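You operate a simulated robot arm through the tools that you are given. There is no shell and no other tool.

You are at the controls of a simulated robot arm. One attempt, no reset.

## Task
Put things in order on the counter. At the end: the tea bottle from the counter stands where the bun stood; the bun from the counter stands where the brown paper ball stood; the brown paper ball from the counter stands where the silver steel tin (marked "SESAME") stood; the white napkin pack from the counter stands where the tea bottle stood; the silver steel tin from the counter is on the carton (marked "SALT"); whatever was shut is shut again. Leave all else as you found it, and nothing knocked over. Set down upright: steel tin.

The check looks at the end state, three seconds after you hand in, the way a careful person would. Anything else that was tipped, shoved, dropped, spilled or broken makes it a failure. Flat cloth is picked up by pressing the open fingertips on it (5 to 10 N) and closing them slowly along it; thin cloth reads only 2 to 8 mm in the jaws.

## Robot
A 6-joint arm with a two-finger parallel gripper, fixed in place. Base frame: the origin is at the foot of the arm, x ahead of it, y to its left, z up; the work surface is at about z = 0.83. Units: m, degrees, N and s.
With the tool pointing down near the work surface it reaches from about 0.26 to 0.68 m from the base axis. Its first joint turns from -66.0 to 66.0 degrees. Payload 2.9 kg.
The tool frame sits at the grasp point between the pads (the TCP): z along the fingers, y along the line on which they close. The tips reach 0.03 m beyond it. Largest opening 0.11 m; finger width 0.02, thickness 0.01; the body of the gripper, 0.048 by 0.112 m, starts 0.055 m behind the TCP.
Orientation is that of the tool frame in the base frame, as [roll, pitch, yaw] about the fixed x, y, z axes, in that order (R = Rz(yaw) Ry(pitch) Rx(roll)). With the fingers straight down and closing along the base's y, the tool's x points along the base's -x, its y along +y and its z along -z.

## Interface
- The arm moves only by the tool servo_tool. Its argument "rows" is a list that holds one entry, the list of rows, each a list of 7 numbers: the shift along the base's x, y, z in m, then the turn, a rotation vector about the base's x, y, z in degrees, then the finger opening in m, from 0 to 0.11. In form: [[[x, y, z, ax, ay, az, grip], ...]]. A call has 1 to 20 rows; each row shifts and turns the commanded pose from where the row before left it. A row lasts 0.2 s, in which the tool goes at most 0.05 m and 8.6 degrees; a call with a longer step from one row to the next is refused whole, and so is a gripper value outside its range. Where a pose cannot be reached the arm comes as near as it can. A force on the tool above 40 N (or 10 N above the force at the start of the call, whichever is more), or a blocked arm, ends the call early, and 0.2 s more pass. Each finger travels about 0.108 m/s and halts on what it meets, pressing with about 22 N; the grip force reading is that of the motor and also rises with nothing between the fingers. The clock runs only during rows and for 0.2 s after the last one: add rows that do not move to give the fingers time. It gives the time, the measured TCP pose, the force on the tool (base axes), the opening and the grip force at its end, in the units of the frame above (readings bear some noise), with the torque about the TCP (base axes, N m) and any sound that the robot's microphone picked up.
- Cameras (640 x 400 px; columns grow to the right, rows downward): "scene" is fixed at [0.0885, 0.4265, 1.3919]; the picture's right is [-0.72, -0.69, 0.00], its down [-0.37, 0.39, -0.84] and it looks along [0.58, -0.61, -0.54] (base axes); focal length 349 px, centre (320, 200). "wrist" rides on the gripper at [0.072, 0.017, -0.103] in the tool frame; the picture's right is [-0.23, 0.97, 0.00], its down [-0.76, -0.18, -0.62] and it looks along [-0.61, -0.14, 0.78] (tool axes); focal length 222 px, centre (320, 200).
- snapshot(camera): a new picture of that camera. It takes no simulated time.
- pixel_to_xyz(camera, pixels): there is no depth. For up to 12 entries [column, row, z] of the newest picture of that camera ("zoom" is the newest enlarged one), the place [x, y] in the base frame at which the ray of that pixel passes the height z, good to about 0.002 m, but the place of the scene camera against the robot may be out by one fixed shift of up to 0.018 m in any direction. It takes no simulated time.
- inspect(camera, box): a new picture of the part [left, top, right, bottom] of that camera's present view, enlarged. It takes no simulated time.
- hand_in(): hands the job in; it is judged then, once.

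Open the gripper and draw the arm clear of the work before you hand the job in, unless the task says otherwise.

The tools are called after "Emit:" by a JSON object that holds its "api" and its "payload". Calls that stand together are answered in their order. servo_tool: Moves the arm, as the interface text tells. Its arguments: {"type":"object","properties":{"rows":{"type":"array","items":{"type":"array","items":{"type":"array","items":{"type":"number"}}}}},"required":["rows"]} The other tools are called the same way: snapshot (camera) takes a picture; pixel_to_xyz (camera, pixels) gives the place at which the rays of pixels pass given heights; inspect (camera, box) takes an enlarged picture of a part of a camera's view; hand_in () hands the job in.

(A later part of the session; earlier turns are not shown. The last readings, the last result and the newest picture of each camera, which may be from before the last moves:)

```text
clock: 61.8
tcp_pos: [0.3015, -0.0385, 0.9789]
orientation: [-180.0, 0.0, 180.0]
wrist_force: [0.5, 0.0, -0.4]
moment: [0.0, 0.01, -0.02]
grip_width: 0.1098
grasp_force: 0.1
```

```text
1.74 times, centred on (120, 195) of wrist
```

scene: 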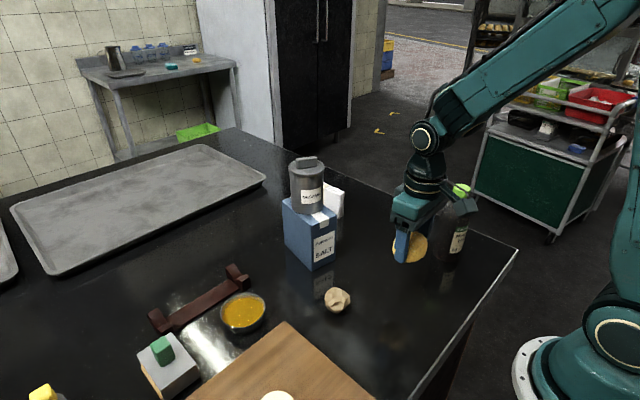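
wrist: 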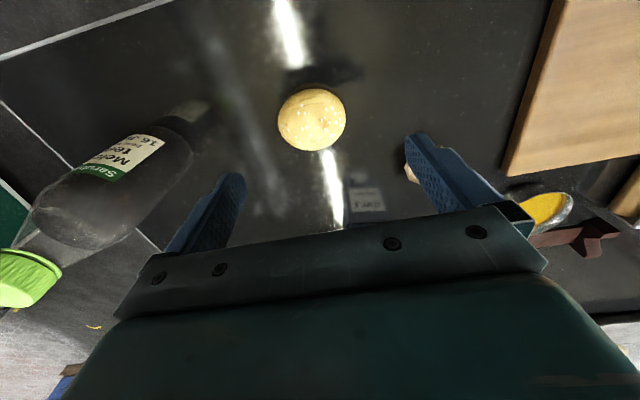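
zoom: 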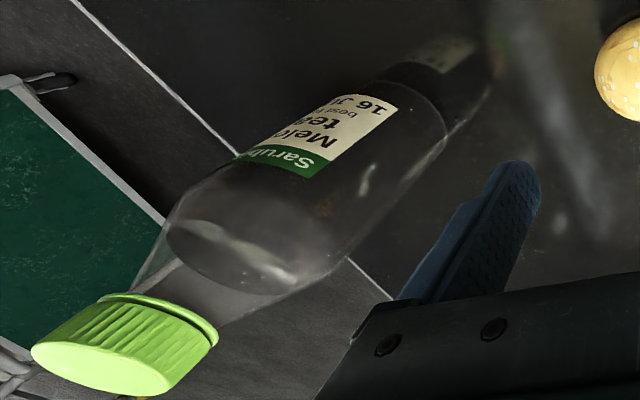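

I'll use rays through the bottle's shoulder start (~(250,255)), cap bottom (~(160,312)), and cap top (~(100,365)) to find their heights.

Emit:
{"api": "pixel_to_xyz", "payload": {"camera": "zoom", "pixels": [[250, 252, 0.92], [250, 252, 0.94], [250, 252, 0.96], [160, 312, 0.96], [160, 312, 0.98], [105, 365, 0.99], [105, 365, 1.005], [335, 270, 0.93], [172, 235, 0.93], [445, 118, 0.84], [380, 80, 0.84]]}}

```text
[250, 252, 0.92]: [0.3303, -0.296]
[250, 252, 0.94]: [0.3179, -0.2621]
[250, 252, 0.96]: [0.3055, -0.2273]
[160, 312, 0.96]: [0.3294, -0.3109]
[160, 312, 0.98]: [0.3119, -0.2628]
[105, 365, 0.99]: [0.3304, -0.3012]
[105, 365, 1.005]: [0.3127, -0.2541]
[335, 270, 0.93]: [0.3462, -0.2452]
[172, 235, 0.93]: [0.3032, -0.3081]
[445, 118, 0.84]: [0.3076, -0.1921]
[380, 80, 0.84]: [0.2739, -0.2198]
```

Full body width reaches up to z≈0.95, the cap top is ≈1.012, so a vertical grasp with tips at ~0.933 holds the body's upper part. Rise to z≈1.10 and move above the bottle (0.304,-0.231).

Emit:
{"api": "servo_tool", "payload": {"rows": [[[0, 0, 0.04, 0, 0, 0, 0.11], [0, 0, 0.04, 0, 0, 0, 0.11], [0, 0, 0.041, 0, 0, 0, 0.11], [0, -0.04, 0, 0, 0, 0, 0.11], [0, -0.04, 0, 0, 0, 0, 0.11], [0, -0.04, 0, 0, 0, 0, 0.11], [0.002, -0.04, 0, 0, 0, 0, 0.11], [0, -0.0325, 0, 0, 0, 0, 0.11], [0, 0, 0, 0, 0, 0, 0.11], [0, 0, 0, 0, 0, 0, 0.11]]]}}

Emit:
{"api": "snapshot", "payload": {"camera": "wrist"}}

Emit:
{"api": "snapshot", "payload": {"camera": "scene"}}

```text
clock: 64.0
tcp_pos: [0.3037, -0.2302, 1.0989]
orientation: [-180.0, 0.0, -180.0]
wrist_force: [0.0, 0.7, 0.2]
moment: [-0.01, -0.01, -0.01]
grip_width: 0.11
grasp_force: 0.0
```

```text
taken
```

wrist: 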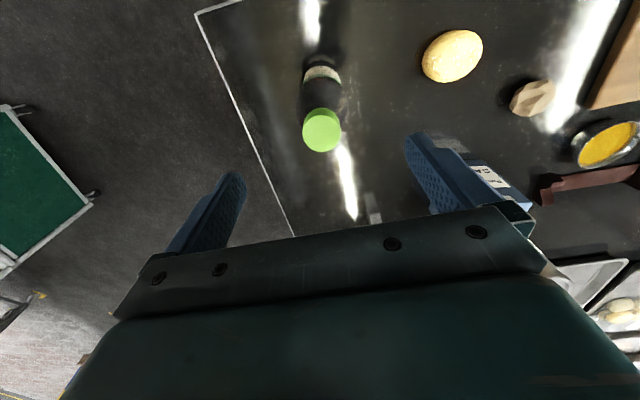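

```text
taken
```

scene: 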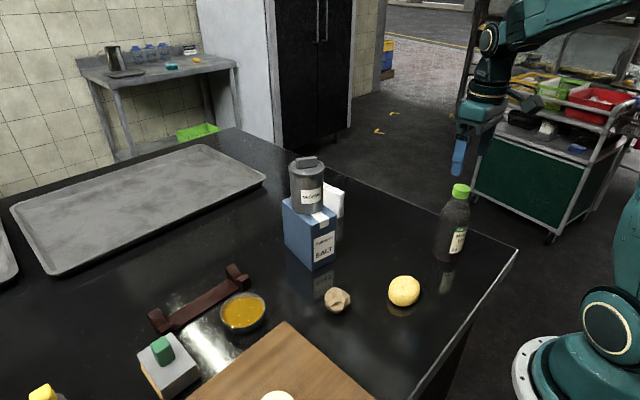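

The cap is at (322,131) in the wrist view. Zoom in for its exact centre and for the base.

Emit:
{"api": "inspect", "payload": {"camera": "wrist", "box": [270, 40, 380, 165]}}

```text
3.20 times, centred on (325, 102) of wrist
```

zoom: 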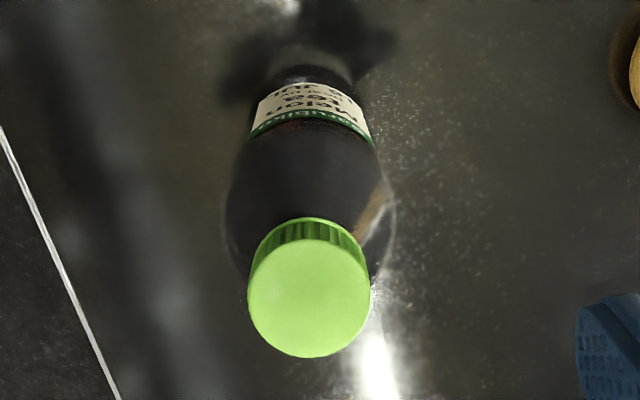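

I'll convert the cap top centre and the base front edge.

Emit:
{"api": "pixel_to_xyz", "payload": {"camera": "zoom", "pixels": [[309, 297, 1.005], [309, 297, 1.012], [248, 297, 1.008], [370, 297, 1.008], [308, 64, 0.83], [265, 80, 0.83], [350, 80, 0.83], [225, 215, 0.945], [395, 215, 0.945]]}}

```text
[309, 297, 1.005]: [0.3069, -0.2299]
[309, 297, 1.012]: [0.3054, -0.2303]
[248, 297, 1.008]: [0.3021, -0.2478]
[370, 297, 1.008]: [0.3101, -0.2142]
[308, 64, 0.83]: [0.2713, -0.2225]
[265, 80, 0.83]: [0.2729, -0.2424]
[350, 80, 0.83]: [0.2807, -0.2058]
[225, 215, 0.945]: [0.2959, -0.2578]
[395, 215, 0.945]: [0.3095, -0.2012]
```

Bottle centre ≈(0.3045,-0.230), body dia ≈0.06. Descend with open fingers to z≈0.975 first.

Emit:
{"api": "servo_tool", "payload": {"rows": [[[0.0005, 0, -0.03, 0, 0, 0, 0.11], [0, 0, -0.03, 0, 0, 0, 0.11], [0, 0, -0.03, 0, 0, 0, 0.11], [0, 0, -0.02, 0, 0, 0, 0.11], [0, 0, -0.013, 0, 0, 0, 0.11], [0, 0, 0, 0, 0, 0, 0.11], [0, 0, 0, 0, 0, 0, 0.11]]]}}

Emit:
{"api": "snapshot", "payload": {"camera": "wrist"}}

Emit:
{"api": "inspect", "payload": {"camera": "scene", "box": [400, 130, 520, 270]}}

```text
clock: 65.6
tcp_pos: [0.3041, -0.2319, 0.9758]
orientation: [179.9, 0.1, -180.0]
wrist_force: [0.1, 0.2, 0.1]
moment: [0.0, 0.04, 0.02]
grip_width: 0.1098
grasp_force: 0.1
```

```text
taken
```

wrist: 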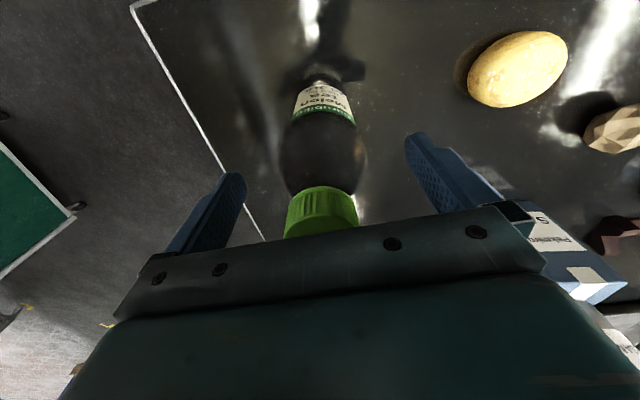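

```text
2.86 times, centred on (460, 200) of scene
```

zoom: 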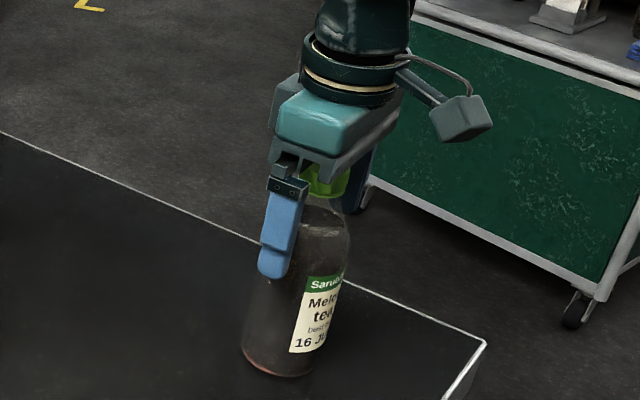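

The bottle is centred between the fingers with room above the cap. Lower 12 mm more.

Emit:
{"api": "servo_tool", "payload": {"rows": [[[0, 0.001, -0.006, 0, 0, 0, 0.11], [0, 0, -0.004, 0, 0, 0, 0.11], [0, 0, -0.002, 0, 0, 0, 0.11], [0, 0, 0, 0, 0, 0, 0.11], [0, 0, 0, 0, 0, 0, 0.11]]]}}

Emit:
{"api": "inspect", "payload": {"camera": "scene", "box": [400, 150, 500, 270]}}

Emit:
{"api": "snapshot", "payload": {"camera": "wrist"}}

```text
clock: 66.8
tcp_pos: [0.3032, -0.2311, 0.9635]
orientation: [-180.0, 0.0, 180.0]
wrist_force: [0.6, -0.2, -0.2]
moment: [-0.01, 0.0, -0.04]
grip_width: 0.1099
grasp_force: 0.0
```

```text
3.33 times, centred on (450, 210) of scene
```

zoom: 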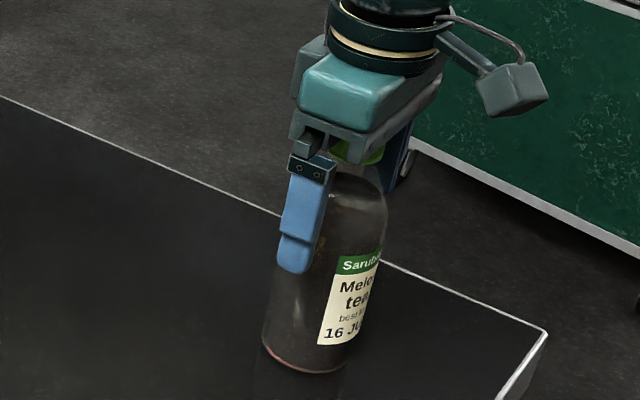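

```text
taken
```

wrist: 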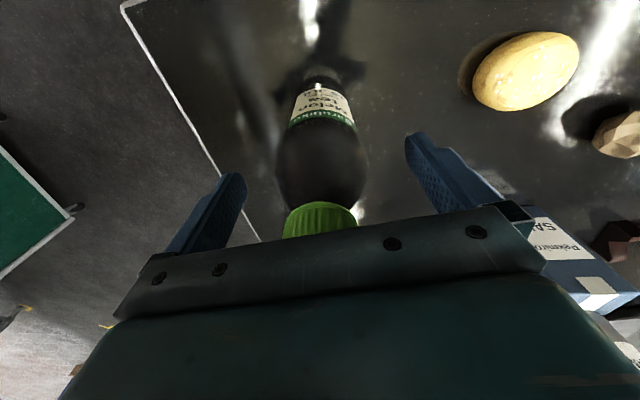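

The bottle is centred (columns 275–367, mid ≈321 like the earlier centred grips). Close slowly.

Emit:
{"api": "servo_tool", "payload": {"rows": [[[0, 0, 0, 0, 0, 0, 0.1], [0, 0, 0, 0, 0, 0, 0.085], [0, 0, 0, 0, 0, 0, 0.075], [0, 0, 0, 0, 0, 0, 0.071], [0, 0, 0, 0, 0, 0, 0.068], [0, 0, 0, 0, 0, 0, 0.066], [0, 0, 0, 0, 0, 0, 0.064], [0, 0, 0, 0, 0, 0, 0.062], [0, 0, 0, 0, 0, 0, 0.06], [0, 0, 0, 0, 0, 0, 0.058], [0, 0, 0, 0, 0, 0, 0.058]]]}}

Emit:
{"api": "inspect", "payload": {"camera": "scene", "box": [400, 150, 500, 270]}}

Emit:
{"api": "snapshot", "payload": {"camera": "wrist"}}

```text
clock: 69.2
tcp_pos: [0.3038, -0.2301, 0.9646]
orientation: [180.0, 0.0, 180.0]
wrist_force: [0.7, 0.2, 0.6]
moment: [0.1, -0.01, -0.02]
grip_width: 0.0606
grasp_force: 21.8
```

```text
3.33 times, centred on (450, 210) of scene
```

zoom: 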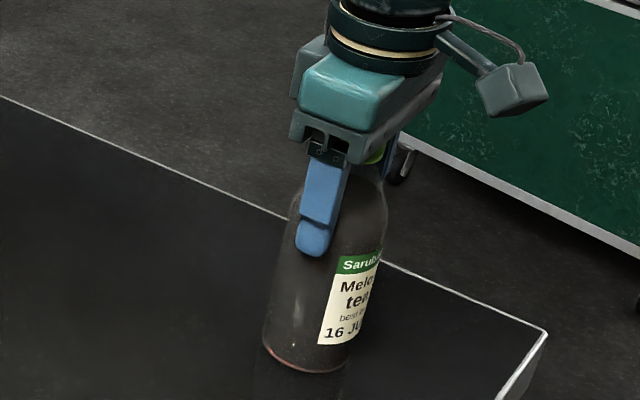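

```text
taken
```

wrist: 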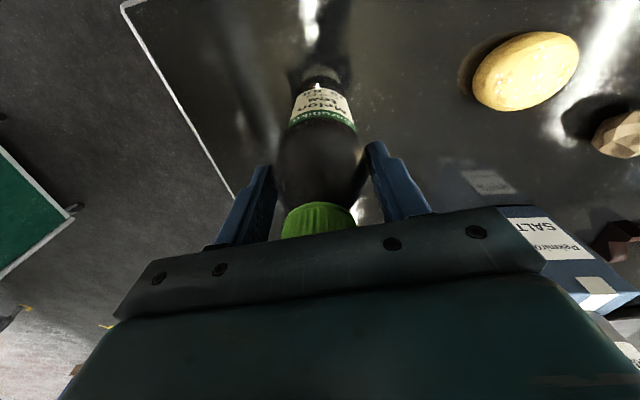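

Gripped at 0.0606 m. Lift a few mm and check weight and uprightness.

Emit:
{"api": "servo_tool", "payload": {"rows": [[[0, 0, 0.002, 0, 0, 0, 0.054], [0, 0, 0.003, 0, 0, 0, 0.054], [0, 0, 0.005, 0, 0, 0, 0.054], [0, 0, 0, 0, 0, 0, 0.054], [0, 0, 0, 0, 0, 0, 0.054]]]}}

Emit:
{"api": "inspect", "payload": {"camera": "scene", "box": [400, 150, 500, 270]}}

Emit:
{"api": "snapshot", "payload": {"camera": "wrist"}}

```text
clock: 70.4
tcp_pos: [0.3048, -0.2307, 0.9745]
orientation: [179.9, 0.0, 180.0]
wrist_force: [0.3, 0.7, -4.6]
moment: [0.02, 0.01, 0.03]
grip_width: 0.0607
grasp_force: 21.6
```

```text
3.33 times, centred on (450, 210) of scene
```

zoom: 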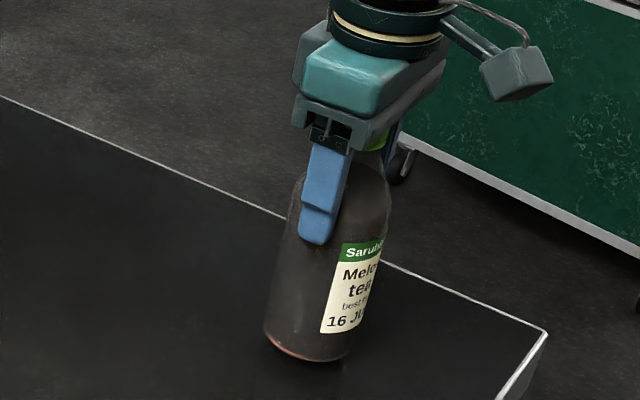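

```text
taken
```

wrist: 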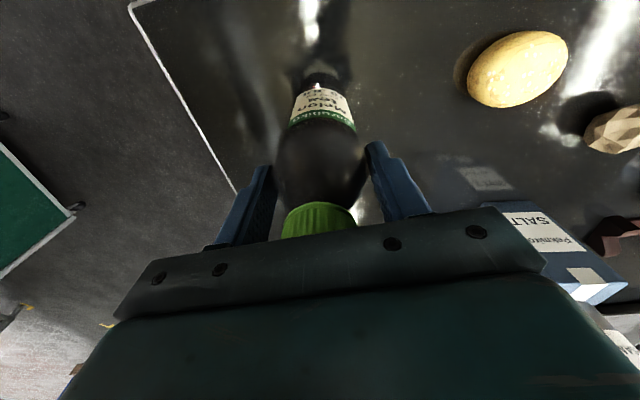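

The bottle hangs upright (≈0.47 kg). Lift 3 cm more and carry it to the bun's old place (0.461,-0.269).

Emit:
{"api": "servo_tool", "payload": {"rows": [[[0, 0, 0.01, 0, 0, 0, 0.054], [0, 0, 0.015, 0, 0, 0, 0.054], [0, 0, 0.005, 0, 0, 0, 0.054], [0.006, -0.0015, 0, 0, 0, 0, 0.054], [0.012, -0.003, 0, 0, 0, 0, 0.054], [0.018, -0.0045, 0, 0, 0, 0, 0.054], [0.02, -0.005, 0, 0, 0, 0, 0.054], [0.02, -0.005, 0, 0, 0, 0, 0.054], [0.02, -0.005, 0, 0, 0, 0, 0.054], [0.02, -0.005, 0, 0, 0, 0, 0.054], [0.018, -0.0045, 0, 0, 0, 0, 0.054], [0.012, -0.003, 0, 0, 0, 0, 0.054], [0.0063, -0.0015, 0, 0, 0, 0, 0.054], [0.004, -0.0005, 0, 0, 0, 0, 0.054], [0, 0, 0, 0, 0, 0, 0.054], [0, 0, 0, 0, 0, 0, 0.054]]]}}

Emit:
{"api": "snapshot", "payload": {"camera": "scene"}}

Emit:
{"api": "snapshot", "payload": {"camera": "wrist"}}

```text
clock: 73.8
tcp_pos: [0.4614, -0.2675, 1.0048]
orientation: [180.0, -0.1, 180.0]
wrist_force: [-0.3, 0.0, -4.6]
moment: [0.02, -0.05, -0.01]
grip_width: 0.0605
grasp_force: 21.7
```

```text
taken
```

scene: 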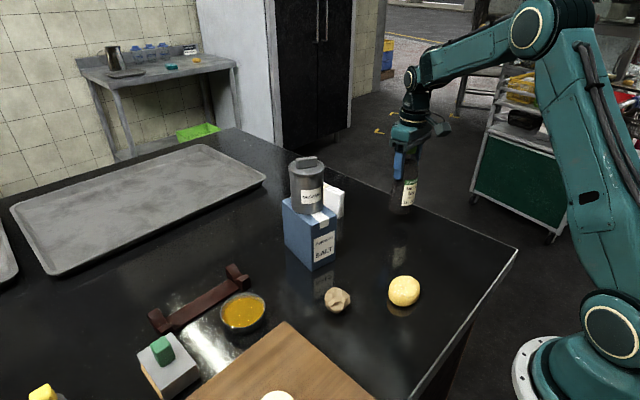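

```text
taken
```

wrist: 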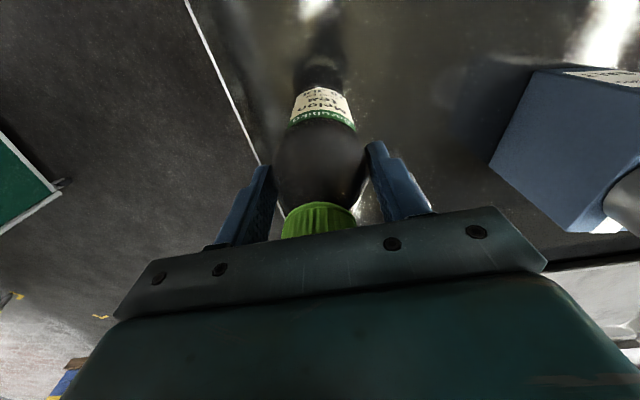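

At the target, bottle upright. Lower 36 mm, then feel for the counter.

Emit:
{"api": "servo_tool", "payload": {"rows": [[[0, -0.001, -0.01, 0, 0, 0, 0.054], [0, 0, -0.012, 0, 0, 0, 0.054], [0, 0, -0.009, 0, 0, 0, 0.054], [0, 0, -0.005, 0, 0, 0, 0.054], [0, 0, -0.002, 0, 0, 0, 0.054], [0, 0, 0, 0, 0, 0, 0.054], [0, 0, 0, 0, 0, 0, 0.054]]]}}

Emit:
{"api": "inspect", "payload": {"camera": "scene", "box": [340, 120, 460, 240]}}

```text
clock: 75.4
tcp_pos: [0.4626, -0.2696, 0.9669]
orientation: [179.9, 0.0, 180.0]
wrist_force: [0.8, -0.6, -3.3]
moment: [0.0, 0.02, 0.01]
grip_width: 0.0607
grasp_force: 22.1
```

```text
3.33 times, centred on (400, 180) of scene
```

zoom: 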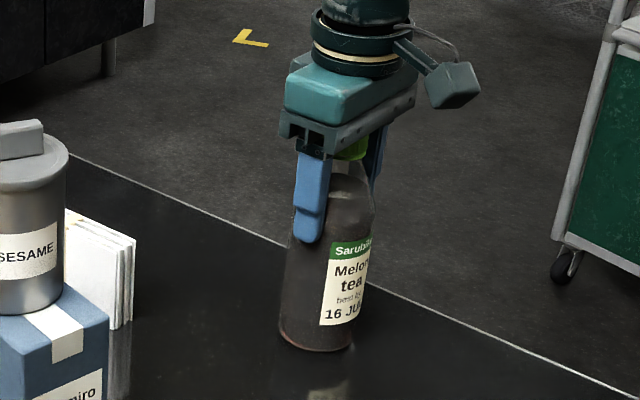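

Nearly down (still -3.3 N). Nudge down in small steps until the weight transfers.

Emit:
{"api": "servo_tool", "payload": {"rows": [[[0, 0, -0.001, 0, 0, 0, 0.054], [0, 0, -0.001, 0, 0, 0, 0.054], [0, 0, 0, 0, 0, 0, 0.054], [0, 0, 0, 0, 0, 0, 0.054]]]}}

```text
clock: 76.4
tcp_pos: [0.4614, -0.2701, 0.9646]
orientation: [180.0, 0.0, -180.0]
wrist_force: [-0.4, 0.4, -3.6]
moment: [0.02, -0.03, 0.01]
grip_width: 0.0606
grasp_force: 21.6
```

Still hanging. Continue by another millimetre or two.

Emit:
{"api": "servo_tool", "payload": {"rows": [[[0, 0, -0.001, 0, 0, 0, 0.054], [0, 0, 0, 0, 0, 0, 0.054], [0, 0, 0, 0, 0, 0, 0.054]]]}}

```text
clock: 77.2
tcp_pos: [0.4611, -0.2702, 0.9635]
orientation: [-180.0, 0.1, 179.9]
wrist_force: [-3.5, 3.5, 10.0]
moment: [0.28, 0.47, -0.12]
grip_width: 0.0603
grasp_force: 21.9
```

Contact (about +10 N). Back off slightly to balance, then check.

Emit:
{"api": "servo_tool", "payload": {"rows": [[[0, 0, 0.0006, 0, 0, 0, 0.054], [0, 0, 0, 0, 0, 0, 0.054]]]}}

Emit:
{"api": "inspect", "payload": {"camera": "scene", "box": [340, 120, 460, 240]}}

Emit:
{"api": "snapshot", "payload": {"camera": "wrist"}}

```text
clock: 77.8
tcp_pos: [0.4625, -0.2706, 0.9629]
orientation: [-180.0, 0.2, -180.0]
wrist_force: [-1.8, 2.4, 11.0]
moment: [0.17, 0.3, -0.05]
grip_width: 0.0607
grasp_force: 22.5
```

```text
3.33 times, centred on (400, 180) of scene
```

zoom: 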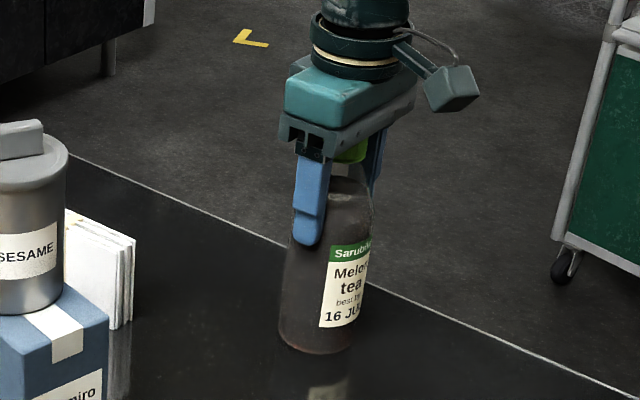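

```text
taken
```

wrist: 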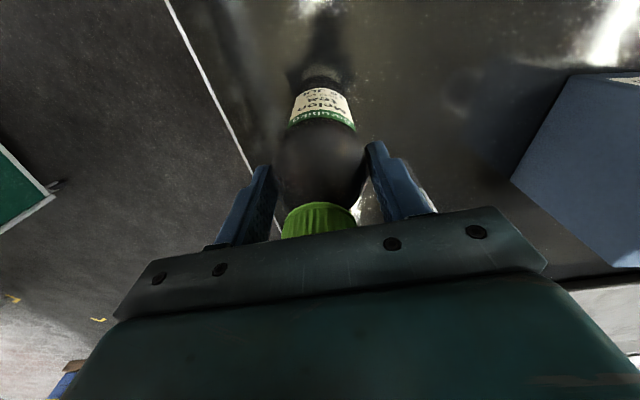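

Still pressing 11 N; back off a little more before opening.

Emit:
{"api": "servo_tool", "payload": {"rows": [[[0, 0, 0.0007, 0, 0, 0, 0.054], [0, 0, 0, 0, 0, 0, 0.054]]]}}

```text
clock: 78.4
tcp_pos: [0.4619, -0.2688, 0.9646]
orientation: [-179.9, 0.1, 180.0]
wrist_force: [3.8, -2.4, 6.3]
moment: [-0.22, -0.16, -0.02]
grip_width: 0.0605
grasp_force: 22.1
```

Light load now; open slowly.

Emit:
{"api": "servo_tool", "payload": {"rows": [[[0, 0, 0, 0, 0, 0, 0.0605], [0, 0, 0, 0, 0, 0, 0.063], [0, 0, 0, 0, 0, 0, 0.068], [0, 0, 0, 0, 0, 0, 0.08], [0, 0, 0, 0, 0, 0, 0.1], [0, 0, 0, 0, 0, 0, 0.11], [0, 0, 0, 0, 0, 0, 0.11]]]}}

Emit:
{"api": "inspect", "payload": {"camera": "scene", "box": [340, 120, 460, 240]}}

Emit:
{"api": "snapshot", "payload": {"camera": "wrist"}}

```text
clock: 80.0
tcp_pos: [0.4619, -0.2696, 0.9642]
orientation: [180.0, 0.0, -180.0]
wrist_force: [0.6, -0.9, -0.2]
moment: [0.04, 0.03, 0.01]
grip_width: 0.1101
grasp_force: 0.1
```

```text
3.33 times, centred on (400, 180) of scene
```

zoom: 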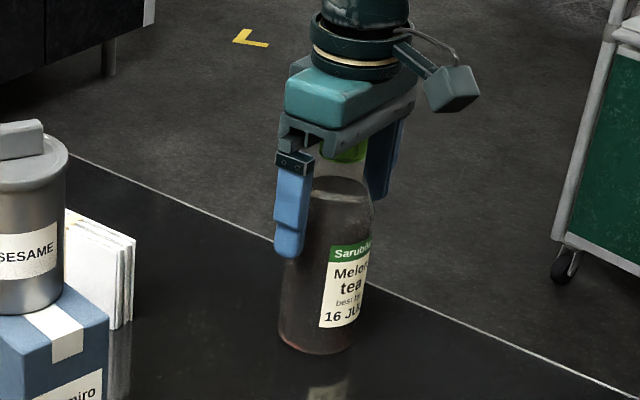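

```text
taken
```

wrist: 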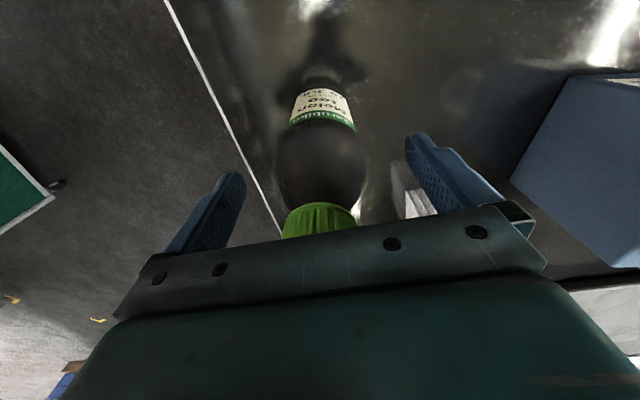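

The bottle stands upright at the bun's old spot. Rise straight up and move to view the napkin pack.

Emit:
{"api": "servo_tool", "payload": {"rows": [[[0, 0, 0.02, 0, 0, 0, 0.11], [0, 0, 0.035, 0, 0, 0, 0.11], [0, 0, 0.035, 0, 0, 0, 0.11], [0, 0, 0.035, 0, 0, 0, 0.11], [0, 0, 0.03, 0, 0, 0, 0.11], [0.013, 0.04, 0, 0, 0, 0, 0.11], [0.013, 0.04, 0, 0, 0, 0, 0.11], [0.012, 0.04, 0, 0, 0, 0, 0.11], [0, 0, 0, 0, 0, 0, 0.11], [0, 0, 0, 0, 0, 0, 0.11]]]}}

Emit:
{"api": "snapshot", "payload": {"camera": "scene"}}

Emit:
{"api": "snapshot", "payload": {"camera": "wrist"}}

Emit:
{"api": "inspect", "payload": {"camera": "wrist", "box": [270, 120, 390, 220]}}

```text
clock: 82.2
tcp_pos: [0.4985, -0.1489, 1.1194]
orientation: [-179.9, -0.1, 180.0]
wrist_force: [-0.1, 0.3, 0.0]
moment: [0.0, -0.02, 0.01]
grip_width: 0.1102
grasp_force: 0.1
```

```text
taken
```

scene: 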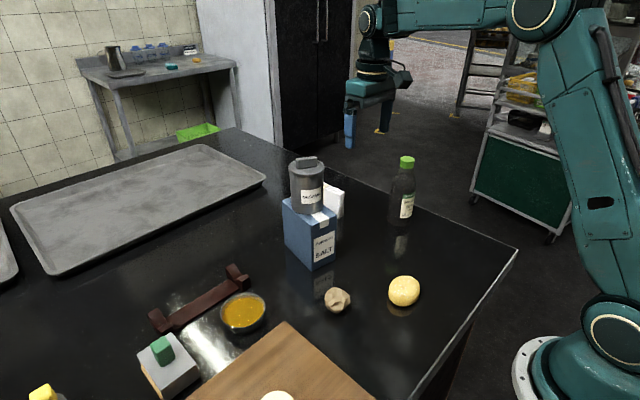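

```text
taken
```

wrist: 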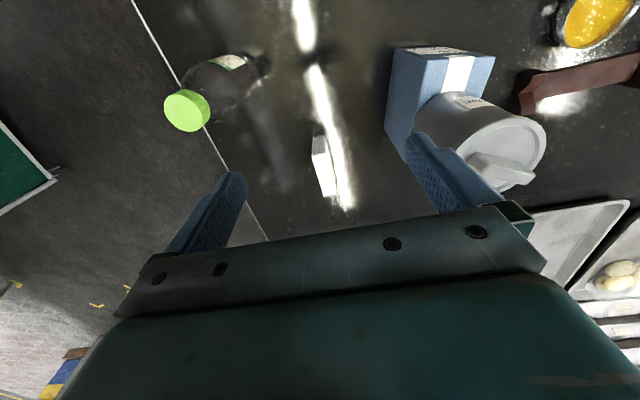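

```text
4.00 times, centred on (330, 170) of wrist
```

zoom: 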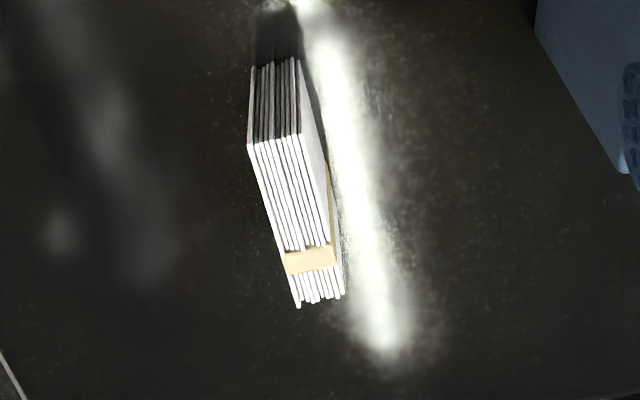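

Napkin top corners in zoom: (247,147), (302,137), (344,296), (297,306); base front corners (252,67), (295,58). Convert.

Emit:
{"api": "pixel_to_xyz", "payload": {"camera": "zoom", "pixels": [[247, 147, 0.908], [302, 137, 0.908], [344, 296, 0.908], [297, 306, 0.908], [252, 67, 0.83], [295, 58, 0.83], [283, 262, 0.908], [333, 248, 0.908]]}}

```text
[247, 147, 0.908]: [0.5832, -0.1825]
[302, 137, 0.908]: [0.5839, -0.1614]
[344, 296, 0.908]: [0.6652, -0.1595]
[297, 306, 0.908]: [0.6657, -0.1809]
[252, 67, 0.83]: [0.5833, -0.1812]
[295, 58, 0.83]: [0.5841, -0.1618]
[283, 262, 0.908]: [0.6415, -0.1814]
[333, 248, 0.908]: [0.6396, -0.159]
```

Napkin pack centre ≈(0.6245,-0.171), aligned with x. Move above it and descend to z≈0.95 first.

Emit:
{"api": "servo_tool", "payload": {"rows": [[[0.032, -0.0055, 0, 0, 0, 0, 0.09], [0.032, -0.0055, 0, 0, 0, 0, 0.09], [0.032, -0.0055, 0, 0, 0, 0, 0.08], [0.03, -0.0055, 0, 0, 0, 0, 0.08], [0, 0, -0.04, 0, 0, 0, 0.08], [0, 0, -0.04, 0, 0, 0, 0.08], [0, 0, -0.04, 0, 0, 0, 0.08], [0, 0, -0.04, 0, 0, 0, 0.08], [0, 0, 0, 0, 0, 0, 0.08], [0, 0, 0, 0, 0, 0, 0.08]]]}}

Emit:
{"api": "snapshot", "payload": {"camera": "wrist"}}

Emit:
{"api": "snapshot", "payload": {"camera": "scene"}}

```text
clock: 84.4
tcp_pos: [0.6118, -0.1661, 0.9528]
orientation: [179.9, 0.0, 180.0]
wrist_force: [0.5, 0.6, -0.3]
moment: [0.02, -0.02, 0.03]
grip_width: 0.0799
grasp_force: 0.1
out of reach, approached as far as the arm can: row 4
```

```text
taken
```

wrist: 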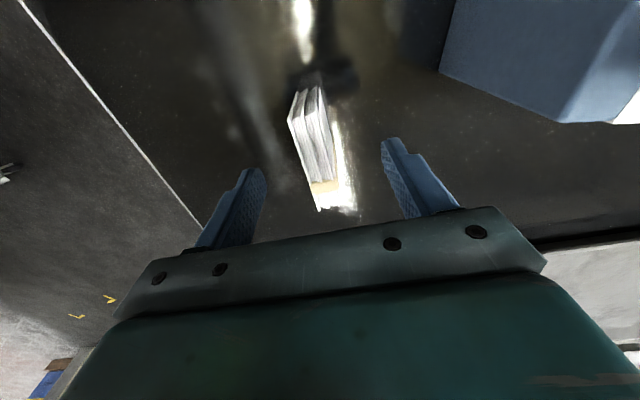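

```text
taken
```

scene: 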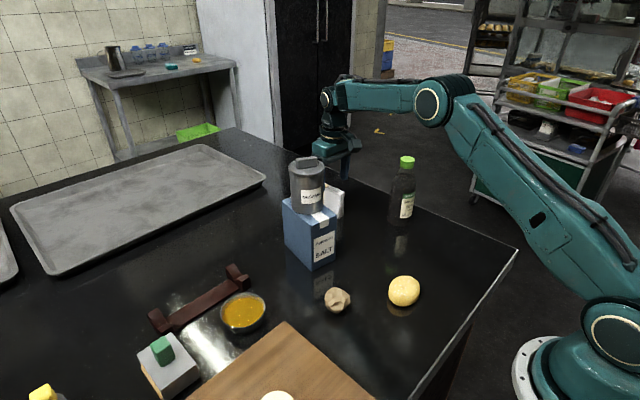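

Height clipped the reach; at lower z there is more. Correct to (0.6245,-0.171) and lower a bit.

Emit:
{"api": "servo_tool", "payload": {"rows": [[[0.0127, -0.0045, -0.01, 0, 0, 0, 0.08], [0, 0, -0.01, 0, 0, 0, 0.08], [0, 0, 0, 0, 0, 0, 0.08], [0, 0, 0, 0, 0, 0, 0.08]]]}}

Emit:
{"api": "snapshot", "payload": {"camera": "wrist"}}

```text
clock: 85.4
tcp_pos: [0.6243, -0.1713, 0.9331]
orientation: [-180.0, -0.1, 179.9]
wrist_force: [0.0, 0.3, -0.2]
moment: [-0.01, -0.01, 0.03]
grip_width: 0.0799
grasp_force: 0.0
```

```text
taken
```

wrist: 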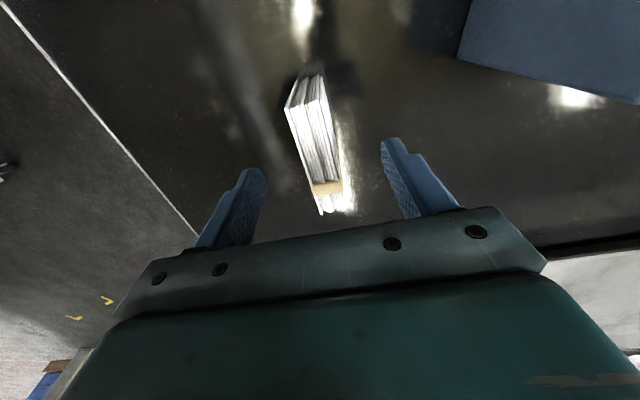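

Aligned over the pack. Descend to z≈0.873.

Emit:
{"api": "servo_tool", "payload": {"rows": [[[0, 0, -0.02, 0, 0, 0, 0.08], [0, 0, -0.02, 0, 0, 0, 0.08], [0, 0, -0.013, 0, 0, 0, 0.08], [0, 0, -0.007, 0, 0, 0, 0.08], [0, 0, 0, 0, 0, 0, 0.08], [0, 0, 0, 0, 0, 0, 0.08]]]}}

Emit:
{"api": "snapshot", "payload": {"camera": "wrist"}}

Emit:
{"api": "snapshot", "payload": {"camera": "scene"}}

```text
clock: 86.8
tcp_pos: [0.6253, -0.1724, 0.8735]
orientation: [180.0, 0.0, 180.0]
wrist_force: [-0.7, 0.1, -0.2]
moment: [-0.02, -0.02, -0.04]
grip_width: 0.0801
grasp_force: 0.1
```

```text
taken
```

wrist: 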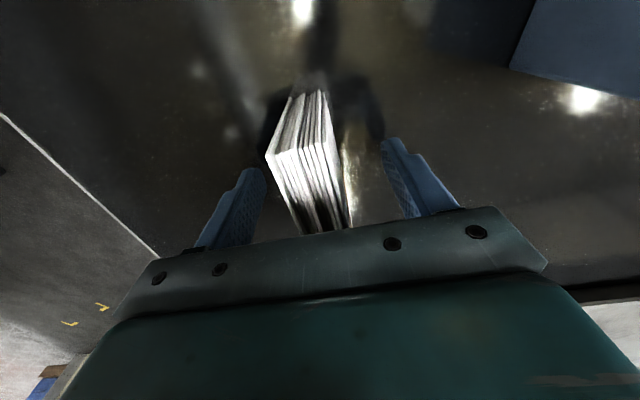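

```text
taken
```

scene: 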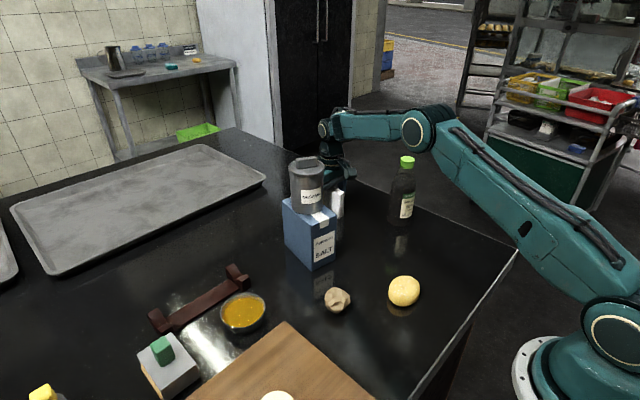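

The pack is between the fingers. Close slowly onto it (≈0.021 thick).

Emit:
{"api": "servo_tool", "payload": {"rows": [[[0, 0.0005, 0, 0, 0, 0, 0.065], [0, 0, 0, 0, 0, 0, 0.05], [0, 0, 0, 0, 0, 0, 0.04], [0, 0, 0, 0, 0, 0, 0.033], [0, 0, 0, 0, 0, 0, 0.029], [0, 0, 0, 0, 0, 0, 0.026], [0, 0, 0, 0, 0, 0, 0.024], [0, 0, 0, 0, 0, 0, 0.022], [0, 0, 0, 0, 0, 0, 0.02], [0, 0, 0, 0, 0, 0, 0.018], [0, 0, 0, 0, 0, 0, 0.018]]]}}

Emit:
{"api": "snapshot", "payload": {"camera": "wrist"}}

```text
clock: 89.2
tcp_pos: [0.6252, -0.1715, 0.8741]
orientation: [-180.0, 0.0, -179.9]
wrist_force: [-0.3, 0.5, 0.8]
moment: [-0.02, 0.03, 0.0]
grip_width: 0.0222
grasp_force: 22.4
```

```text
taken
```

wrist: 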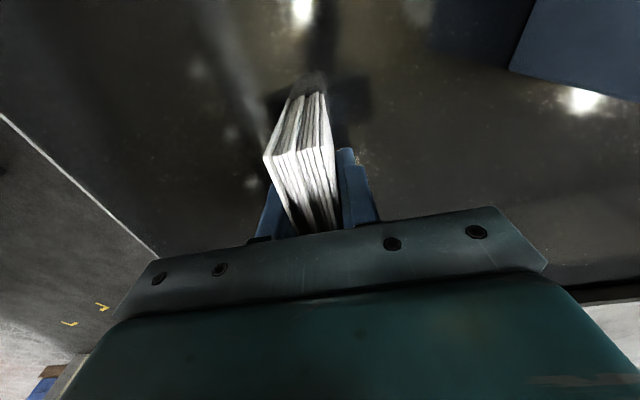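

Gripped at 0.0222 m. Lift, drawing slightly inward as I go higher to stay in reach.

Emit:
{"api": "servo_tool", "payload": {"rows": [[[0, 0, 0.004, 0, 0, 0, 0.016], [0, 0, 0.01, 0, 0, 0, 0.016], [0, 0, 0.02, 0, 0, 0, 0.016], [0, 0, 0.03, 0, 0, 0, 0.016], [0, 0, 0.016, 0, 0, 0, 0.016], [-0.011, 0.001, 0.034, 0, 0, 0, 0.016], [-0.011, 0.001, 0.034, 0, 0, 0, 0.016], [-0.011, 0.001, 0.034, 0, 0, 0, 0.016], [-0.011, 0.001, 0.034, 0, 0, 0, 0.016], [-0.011, 0.001, 0.034, 0, 0, 0, 0.016], [0, 0, 0, 0, 0, 0, 0.016], [0, 0, 0, 0, 0, 0, 0.016]]]}}

Emit:
{"api": "snapshot", "payload": {"camera": "wrist"}}

Emit:
{"api": "snapshot", "payload": {"camera": "scene"}}

```text
clock: 91.8
tcp_pos: [0.5689, -0.1681, 1.123]
orientation: [-180.0, -0.1, 180.0]
wrist_force: [-0.3, -0.4, -0.1]
moment: [-0.01, 0.0, 0.03]
grip_width: 0.0224
grasp_force: 21.7
```

```text
taken
```

wrist: 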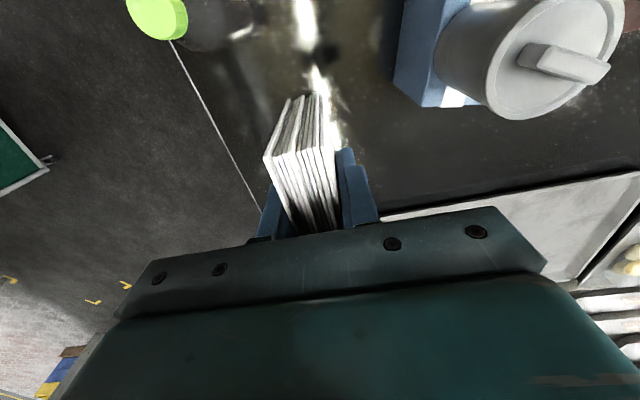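

```text
taken
```

scene: 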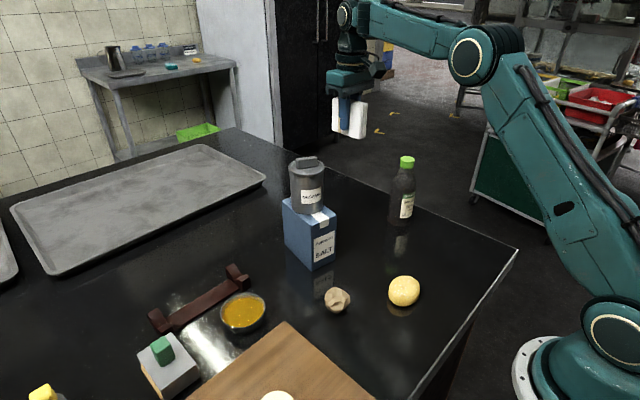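

The pack is held upright; its bottom (z≈1.08) clears the bottle. Carry it over to (0.3045,-0.2305).

Emit:
{"api": "servo_tool", "payload": {"rows": [[[-0.012, -0.003, 0, 0, 0, 0, 0.016], [-0.024, -0.006, 0, 0, 0, 0, 0.016], [-0.03, -0.007, 0, 0, 0, 0, 0.016], [-0.03, -0.007, 0, 0, 0, 0, 0.016], [-0.03, -0.007, 0, 0, 0, 0, 0.016], [-0.03, -0.007, 0, 0, 0, 0, 0.016], [-0.03, -0.007, 0, 0, 0, 0, 0.016], [-0.03, -0.007, 0, 0, 0, 0, 0.016], [-0.024, -0.006, 0, 0, 0, 0, 0.016], [-0.016, -0.0035, 0, 0, 0, 0, 0.016], [-0.0085, -0.002, 0, 0, 0, 0, 0.016], [0, 0, 0, 0, 0, 0, 0.016], [0, 0, 0, 0, 0, 0, 0.016]]]}}

Emit:
{"api": "snapshot", "payload": {"camera": "wrist"}}

Emit:
{"api": "snapshot", "payload": {"camera": "scene"}}

```text
clock: 94.6
tcp_pos: [0.3043, -0.2289, 1.1238]
orientation: [180.0, 0.0, -180.0]
wrist_force: [0.5, -1.0, 0.3]
moment: [0.0, 0.01, -0.03]
grip_width: 0.0224
grasp_force: 21.8
```

```text
taken
```

wrist: 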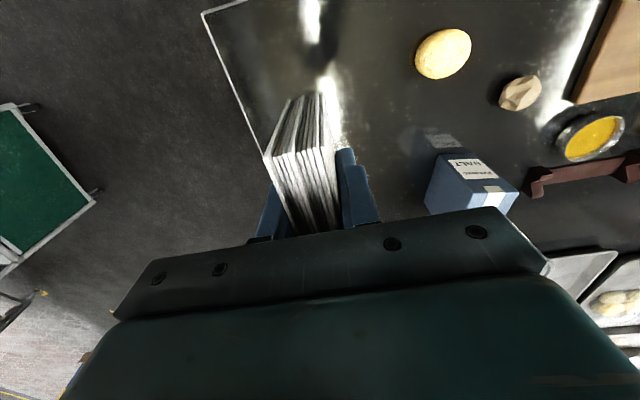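

```text
taken
```

scene: 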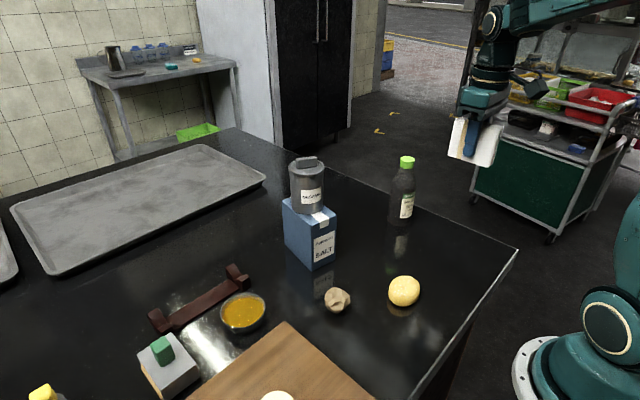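

Over the bottle's old place. Descend to about 1 cm above contact.

Emit:
{"api": "servo_tool", "payload": {"rows": [[[0, -0.001, -0.02, 0, 0, 0, 0.016], [0, 0, -0.04, 0, 0, 0, 0.016], [0, 0, -0.04, 0, 0, 0, 0.016], [0, 0, -0.04, 0, 0, 0, 0.016], [0, 0, -0.04, 0, 0, 0, 0.016], [0, 0, -0.03, 0, 0, 0, 0.016], [0, 0, -0.02, 0, 0, 0, 0.016], [0, 0, -0.01, 0, 0, 0, 0.016], [0, 0, 0, 0, 0, 0, 0.016], [0, 0, 0, 0, 0, 0, 0.016]]]}}

Emit:
{"api": "snapshot", "payload": {"camera": "wrist"}}

Emit:
{"api": "inspect", "payload": {"camera": "scene", "box": [390, 150, 510, 270]}}

```text
clock: 96.8
tcp_pos: [0.3059, -0.2294, 0.8829]
orientation: [179.9, 0.0, 180.0]
wrist_force: [0.8, -0.4, 0.2]
moment: [-0.04, -0.02, -0.03]
grip_width: 0.0224
grasp_force: 21.5
```

```text
taken
```

wrist: 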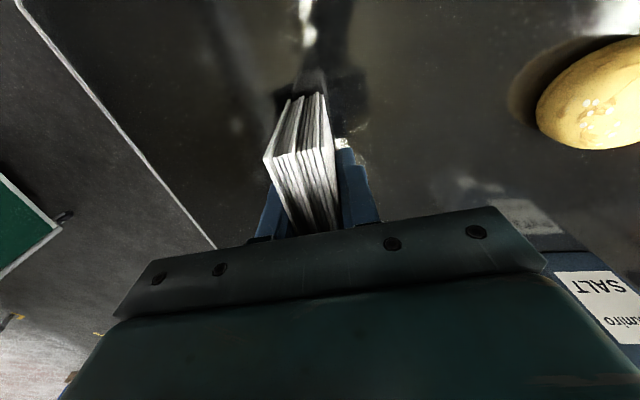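

```text
3.33 times, centred on (450, 210) of scene
```

zoom: 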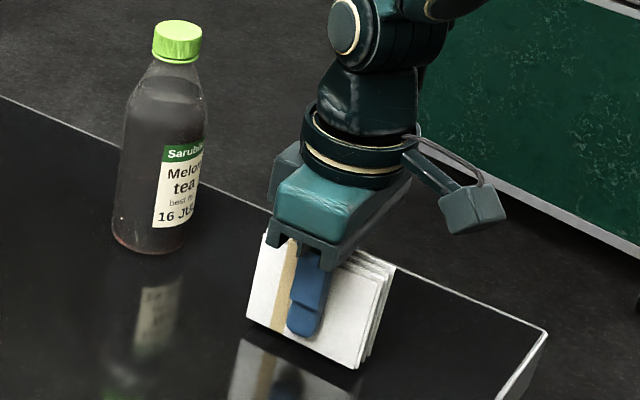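

The pack hangs upright about 9 mm above the counter. Lower the rest slowly.

Emit:
{"api": "servo_tool", "payload": {"rows": [[[0, -0.001, -0.004, 0, 0, 0, 0.016], [0, 0, -0.003, 0, 0, 0, 0.016], [0, 0, 0, 0, 0, 0, 0.016], [0, 0, 0, 0, 0, 0, 0.016]]]}}

```text
clock: 97.8
tcp_pos: [0.3047, -0.2306, 0.8771]
orientation: [179.9, 0.0, -179.9]
wrist_force: [-0.6, -0.2, -0.6]
moment: [0.02, 0.01, 0.03]
grip_width: 0.0222
grasp_force: 22.0
```

No contact yet; continue down by 2 mm.

Emit:
{"api": "servo_tool", "payload": {"rows": [[[0, 0, -0.001, 0, 0, 0, 0.016], [0, 0, -0.001, 0, 0, 0, 0.016], [0, 0, 0, 0, 0, 0, 0.016], [0, 0, 0, 0, 0, 0, 0.016]]]}}

```text
clock: 98.8
tcp_pos: [0.3032, -0.2309, 0.8743]
orientation: [180.0, 0.0, -180.0]
wrist_force: [-0.6, 0.4, -0.1]
moment: [-0.02, 0.0, 0.01]
grip_width: 0.0227
grasp_force: 22.0
```

No contact yet; another 1 mm step.

Emit:
{"api": "servo_tool", "payload": {"rows": [[[0, 0, -0.001, 0, 0, 0, 0.016], [0, 0, 0, 0, 0, 0, 0.016], [0, 0, 0, 0, 0, 0, 0.016]]]}}

```text
clock: 99.6
tcp_pos: [0.3033, -0.2313, 0.8747]
orientation: [-180.0, 0.0, -180.0]
wrist_force: [0.2, -0.9, 0.9]
moment: [0.01, -0.02, 0.01]
grip_width: 0.0224
grasp_force: 22.0
```

Possibly touching (0.9 N, near noise). One more half-millimetre step to be sure.

Emit:
{"api": "servo_tool", "payload": {"rows": [[[0, 0, -0.0007, 0, 0, 0, 0.016], [0, 0, 0, 0, 0, 0, 0.016], [0, 0, 0, 0, 0, 0, 0.016]]]}}

Emit:
{"api": "inspect", "payload": {"camera": "scene", "box": [410, 190, 500, 280]}}

```text
clock: 100.4
tcp_pos: [0.304, -0.2299, 0.8753]
orientation: [-179.9, 0.1, 180.0]
wrist_force: [-3.2, 2.9, 22.2]
moment: [0.12, 0.18, 0.01]
grip_width: 0.0226
grasp_force: 21.8
```

```text
4.44 times, centred on (455, 235) of scene
```

zoom: 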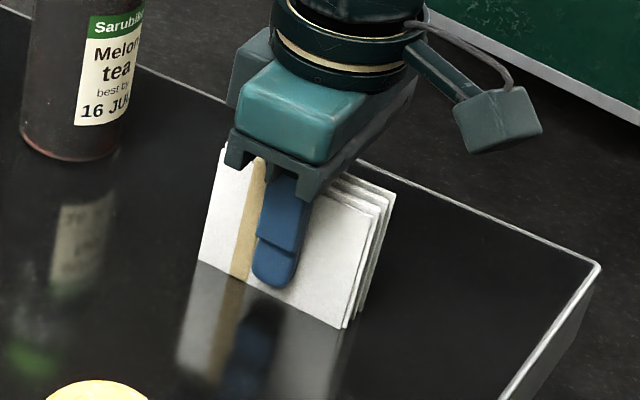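

Firm contact (22 N). Back off 0.8 mm to unload, then open.

Emit:
{"api": "servo_tool", "payload": {"rows": [[[0, 0, 0.0008, 0, 0, 0, 0.016], [0, 0, 0, 0, 0, 0, 0.016], [0, 0, 0, 0, 0, 0, 0.016]]]}}

```text
clock: 101.2
tcp_pos: [0.3038, -0.232, 0.8744]
orientation: [-179.9, -0.1, 180.0]
wrist_force: [-1.4, 2.3, 18.6]
moment: [0.09, -0.01, 0.0]
grip_width: 0.0225
grasp_force: 22.1
```

Still 18.6 N; back off another millimetre.

Emit:
{"api": "servo_tool", "payload": {"rows": [[[0, 0, 0.001, 0, 0, 0, 0.016], [0, 0, 0, 0, 0, 0, 0.016], [0, 0, 0, 0, 0, 0, 0.016]]]}}

```text
clock: 102.0
tcp_pos: [0.3036, -0.2312, 0.8748]
orientation: [180.0, -0.1, -180.0]
wrist_force: [-0.2, 0.0, -0.7]
moment: [-0.01, 0.0, -0.05]
grip_width: 0.0224
grasp_force: 22.1
```

Unloaded. A tiny 0.5 mm down for light contact, then open the fingers slowly.

Emit:
{"api": "servo_tool", "payload": {"rows": [[[0, 0, -0.0005, 0, 0, 0, 0.016], [0, 0, 0, 0, 0, 0, 0.016], [0, 0, 0, 0, 0, 0, 0.02], [0, 0, 0, 0, 0, 0, 0.0225], [0, 0, 0, 0, 0, 0, 0.024], [0, 0, 0, 0, 0, 0, 0.026], [0, 0, 0, 0, 0, 0, 0.029], [0, 0, 0, 0, 0, 0, 0.034], [0, 0, 0, 0, 0, 0, 0.04], [0, 0, 0, 0, 0, 0, 0.04]]]}}

Emit:
{"api": "inspect", "payload": {"camera": "scene", "box": [410, 190, 500, 280]}}

Emit:
{"api": "snapshot", "payload": {"camera": "wrist"}}

```text
clock: 104.2
tcp_pos: [0.3053, -0.2315, 0.8743]
orientation: [180.0, 0.0, -180.0]
wrist_force: [0.4, 0.0, 0.1]
moment: [0.02, -0.03, 0.0]
grip_width: 0.0401
grasp_force: 0.1
```

```text
4.44 times, centred on (455, 235) of scene
```

zoom: 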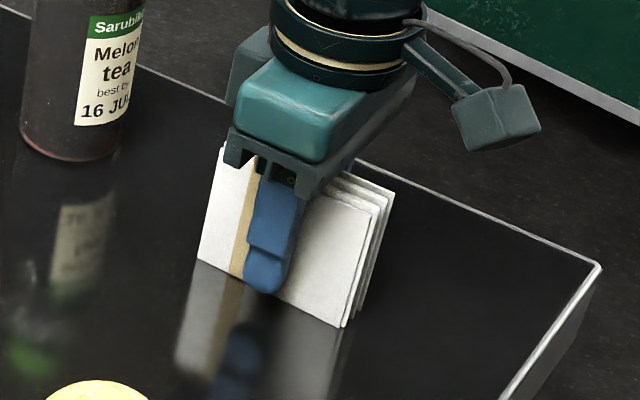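

```text
taken
```

wrist: 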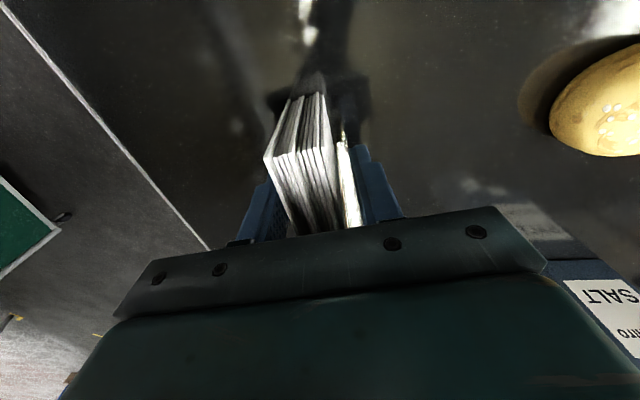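

The pack stands by itself. Open further and rise straight up.

Emit:
{"api": "servo_tool", "payload": {"rows": [[[0, 0, 0, 0, 0, 0, 0.055], [0, 0, 0, 0, 0, 0, 0.075], [0, 0, 0, 0, 0, 0, 0.08], [0, 0, 0.01, 0, 0, 0, 0.08], [0, 0, 0.025, 0, 0, 0, 0.08], [0, 0, 0.04, 0, 0, 0, 0.08], [0, 0, 0.04, 0, 0, 0, 0.08], [0, 0, 0.04, 0, 0, 0, 0.09], [0, 0, 0.04, 0, 0, 0, 0.1], [0, 0, 0.04, 0, 0, 0, 0.11], [0, 0, 0, 0, 0, 0, 0.11], [0, 0, 0, 0, 0, 0, 0.11]]]}}

Emit:
{"api": "snapshot", "payload": {"camera": "scene"}}

Emit:
{"api": "snapshot", "payload": {"camera": "wrist"}}

```text
clock: 106.8
tcp_pos: [0.3047, -0.2305, 1.1101]
orientation: [179.9, -0.1, 179.9]
wrist_force: [-0.8, 0.8, 0.0]
moment: [0.02, -0.01, -0.01]
grip_width: 0.1101
grasp_force: 0.1
```

```text
taken
```

scene: 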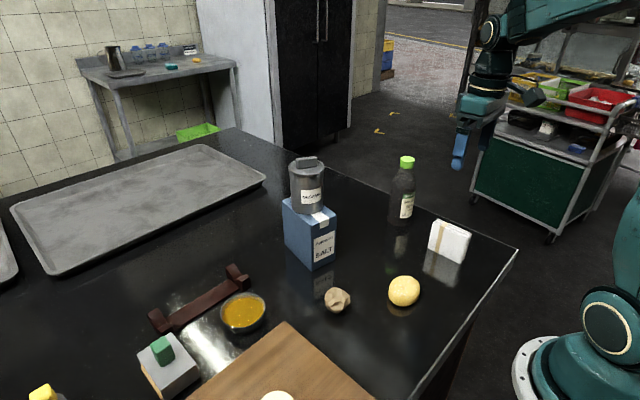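

```text
taken
```

wrist: 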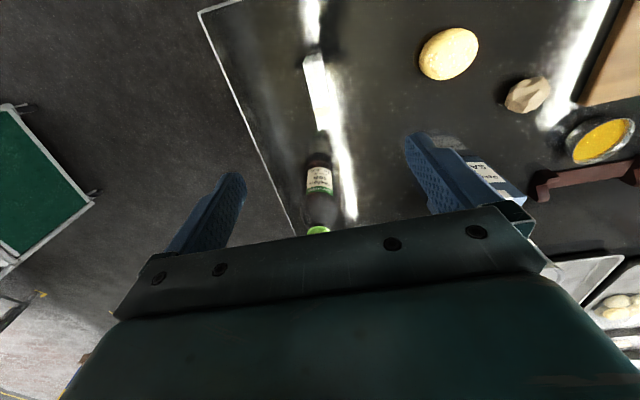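

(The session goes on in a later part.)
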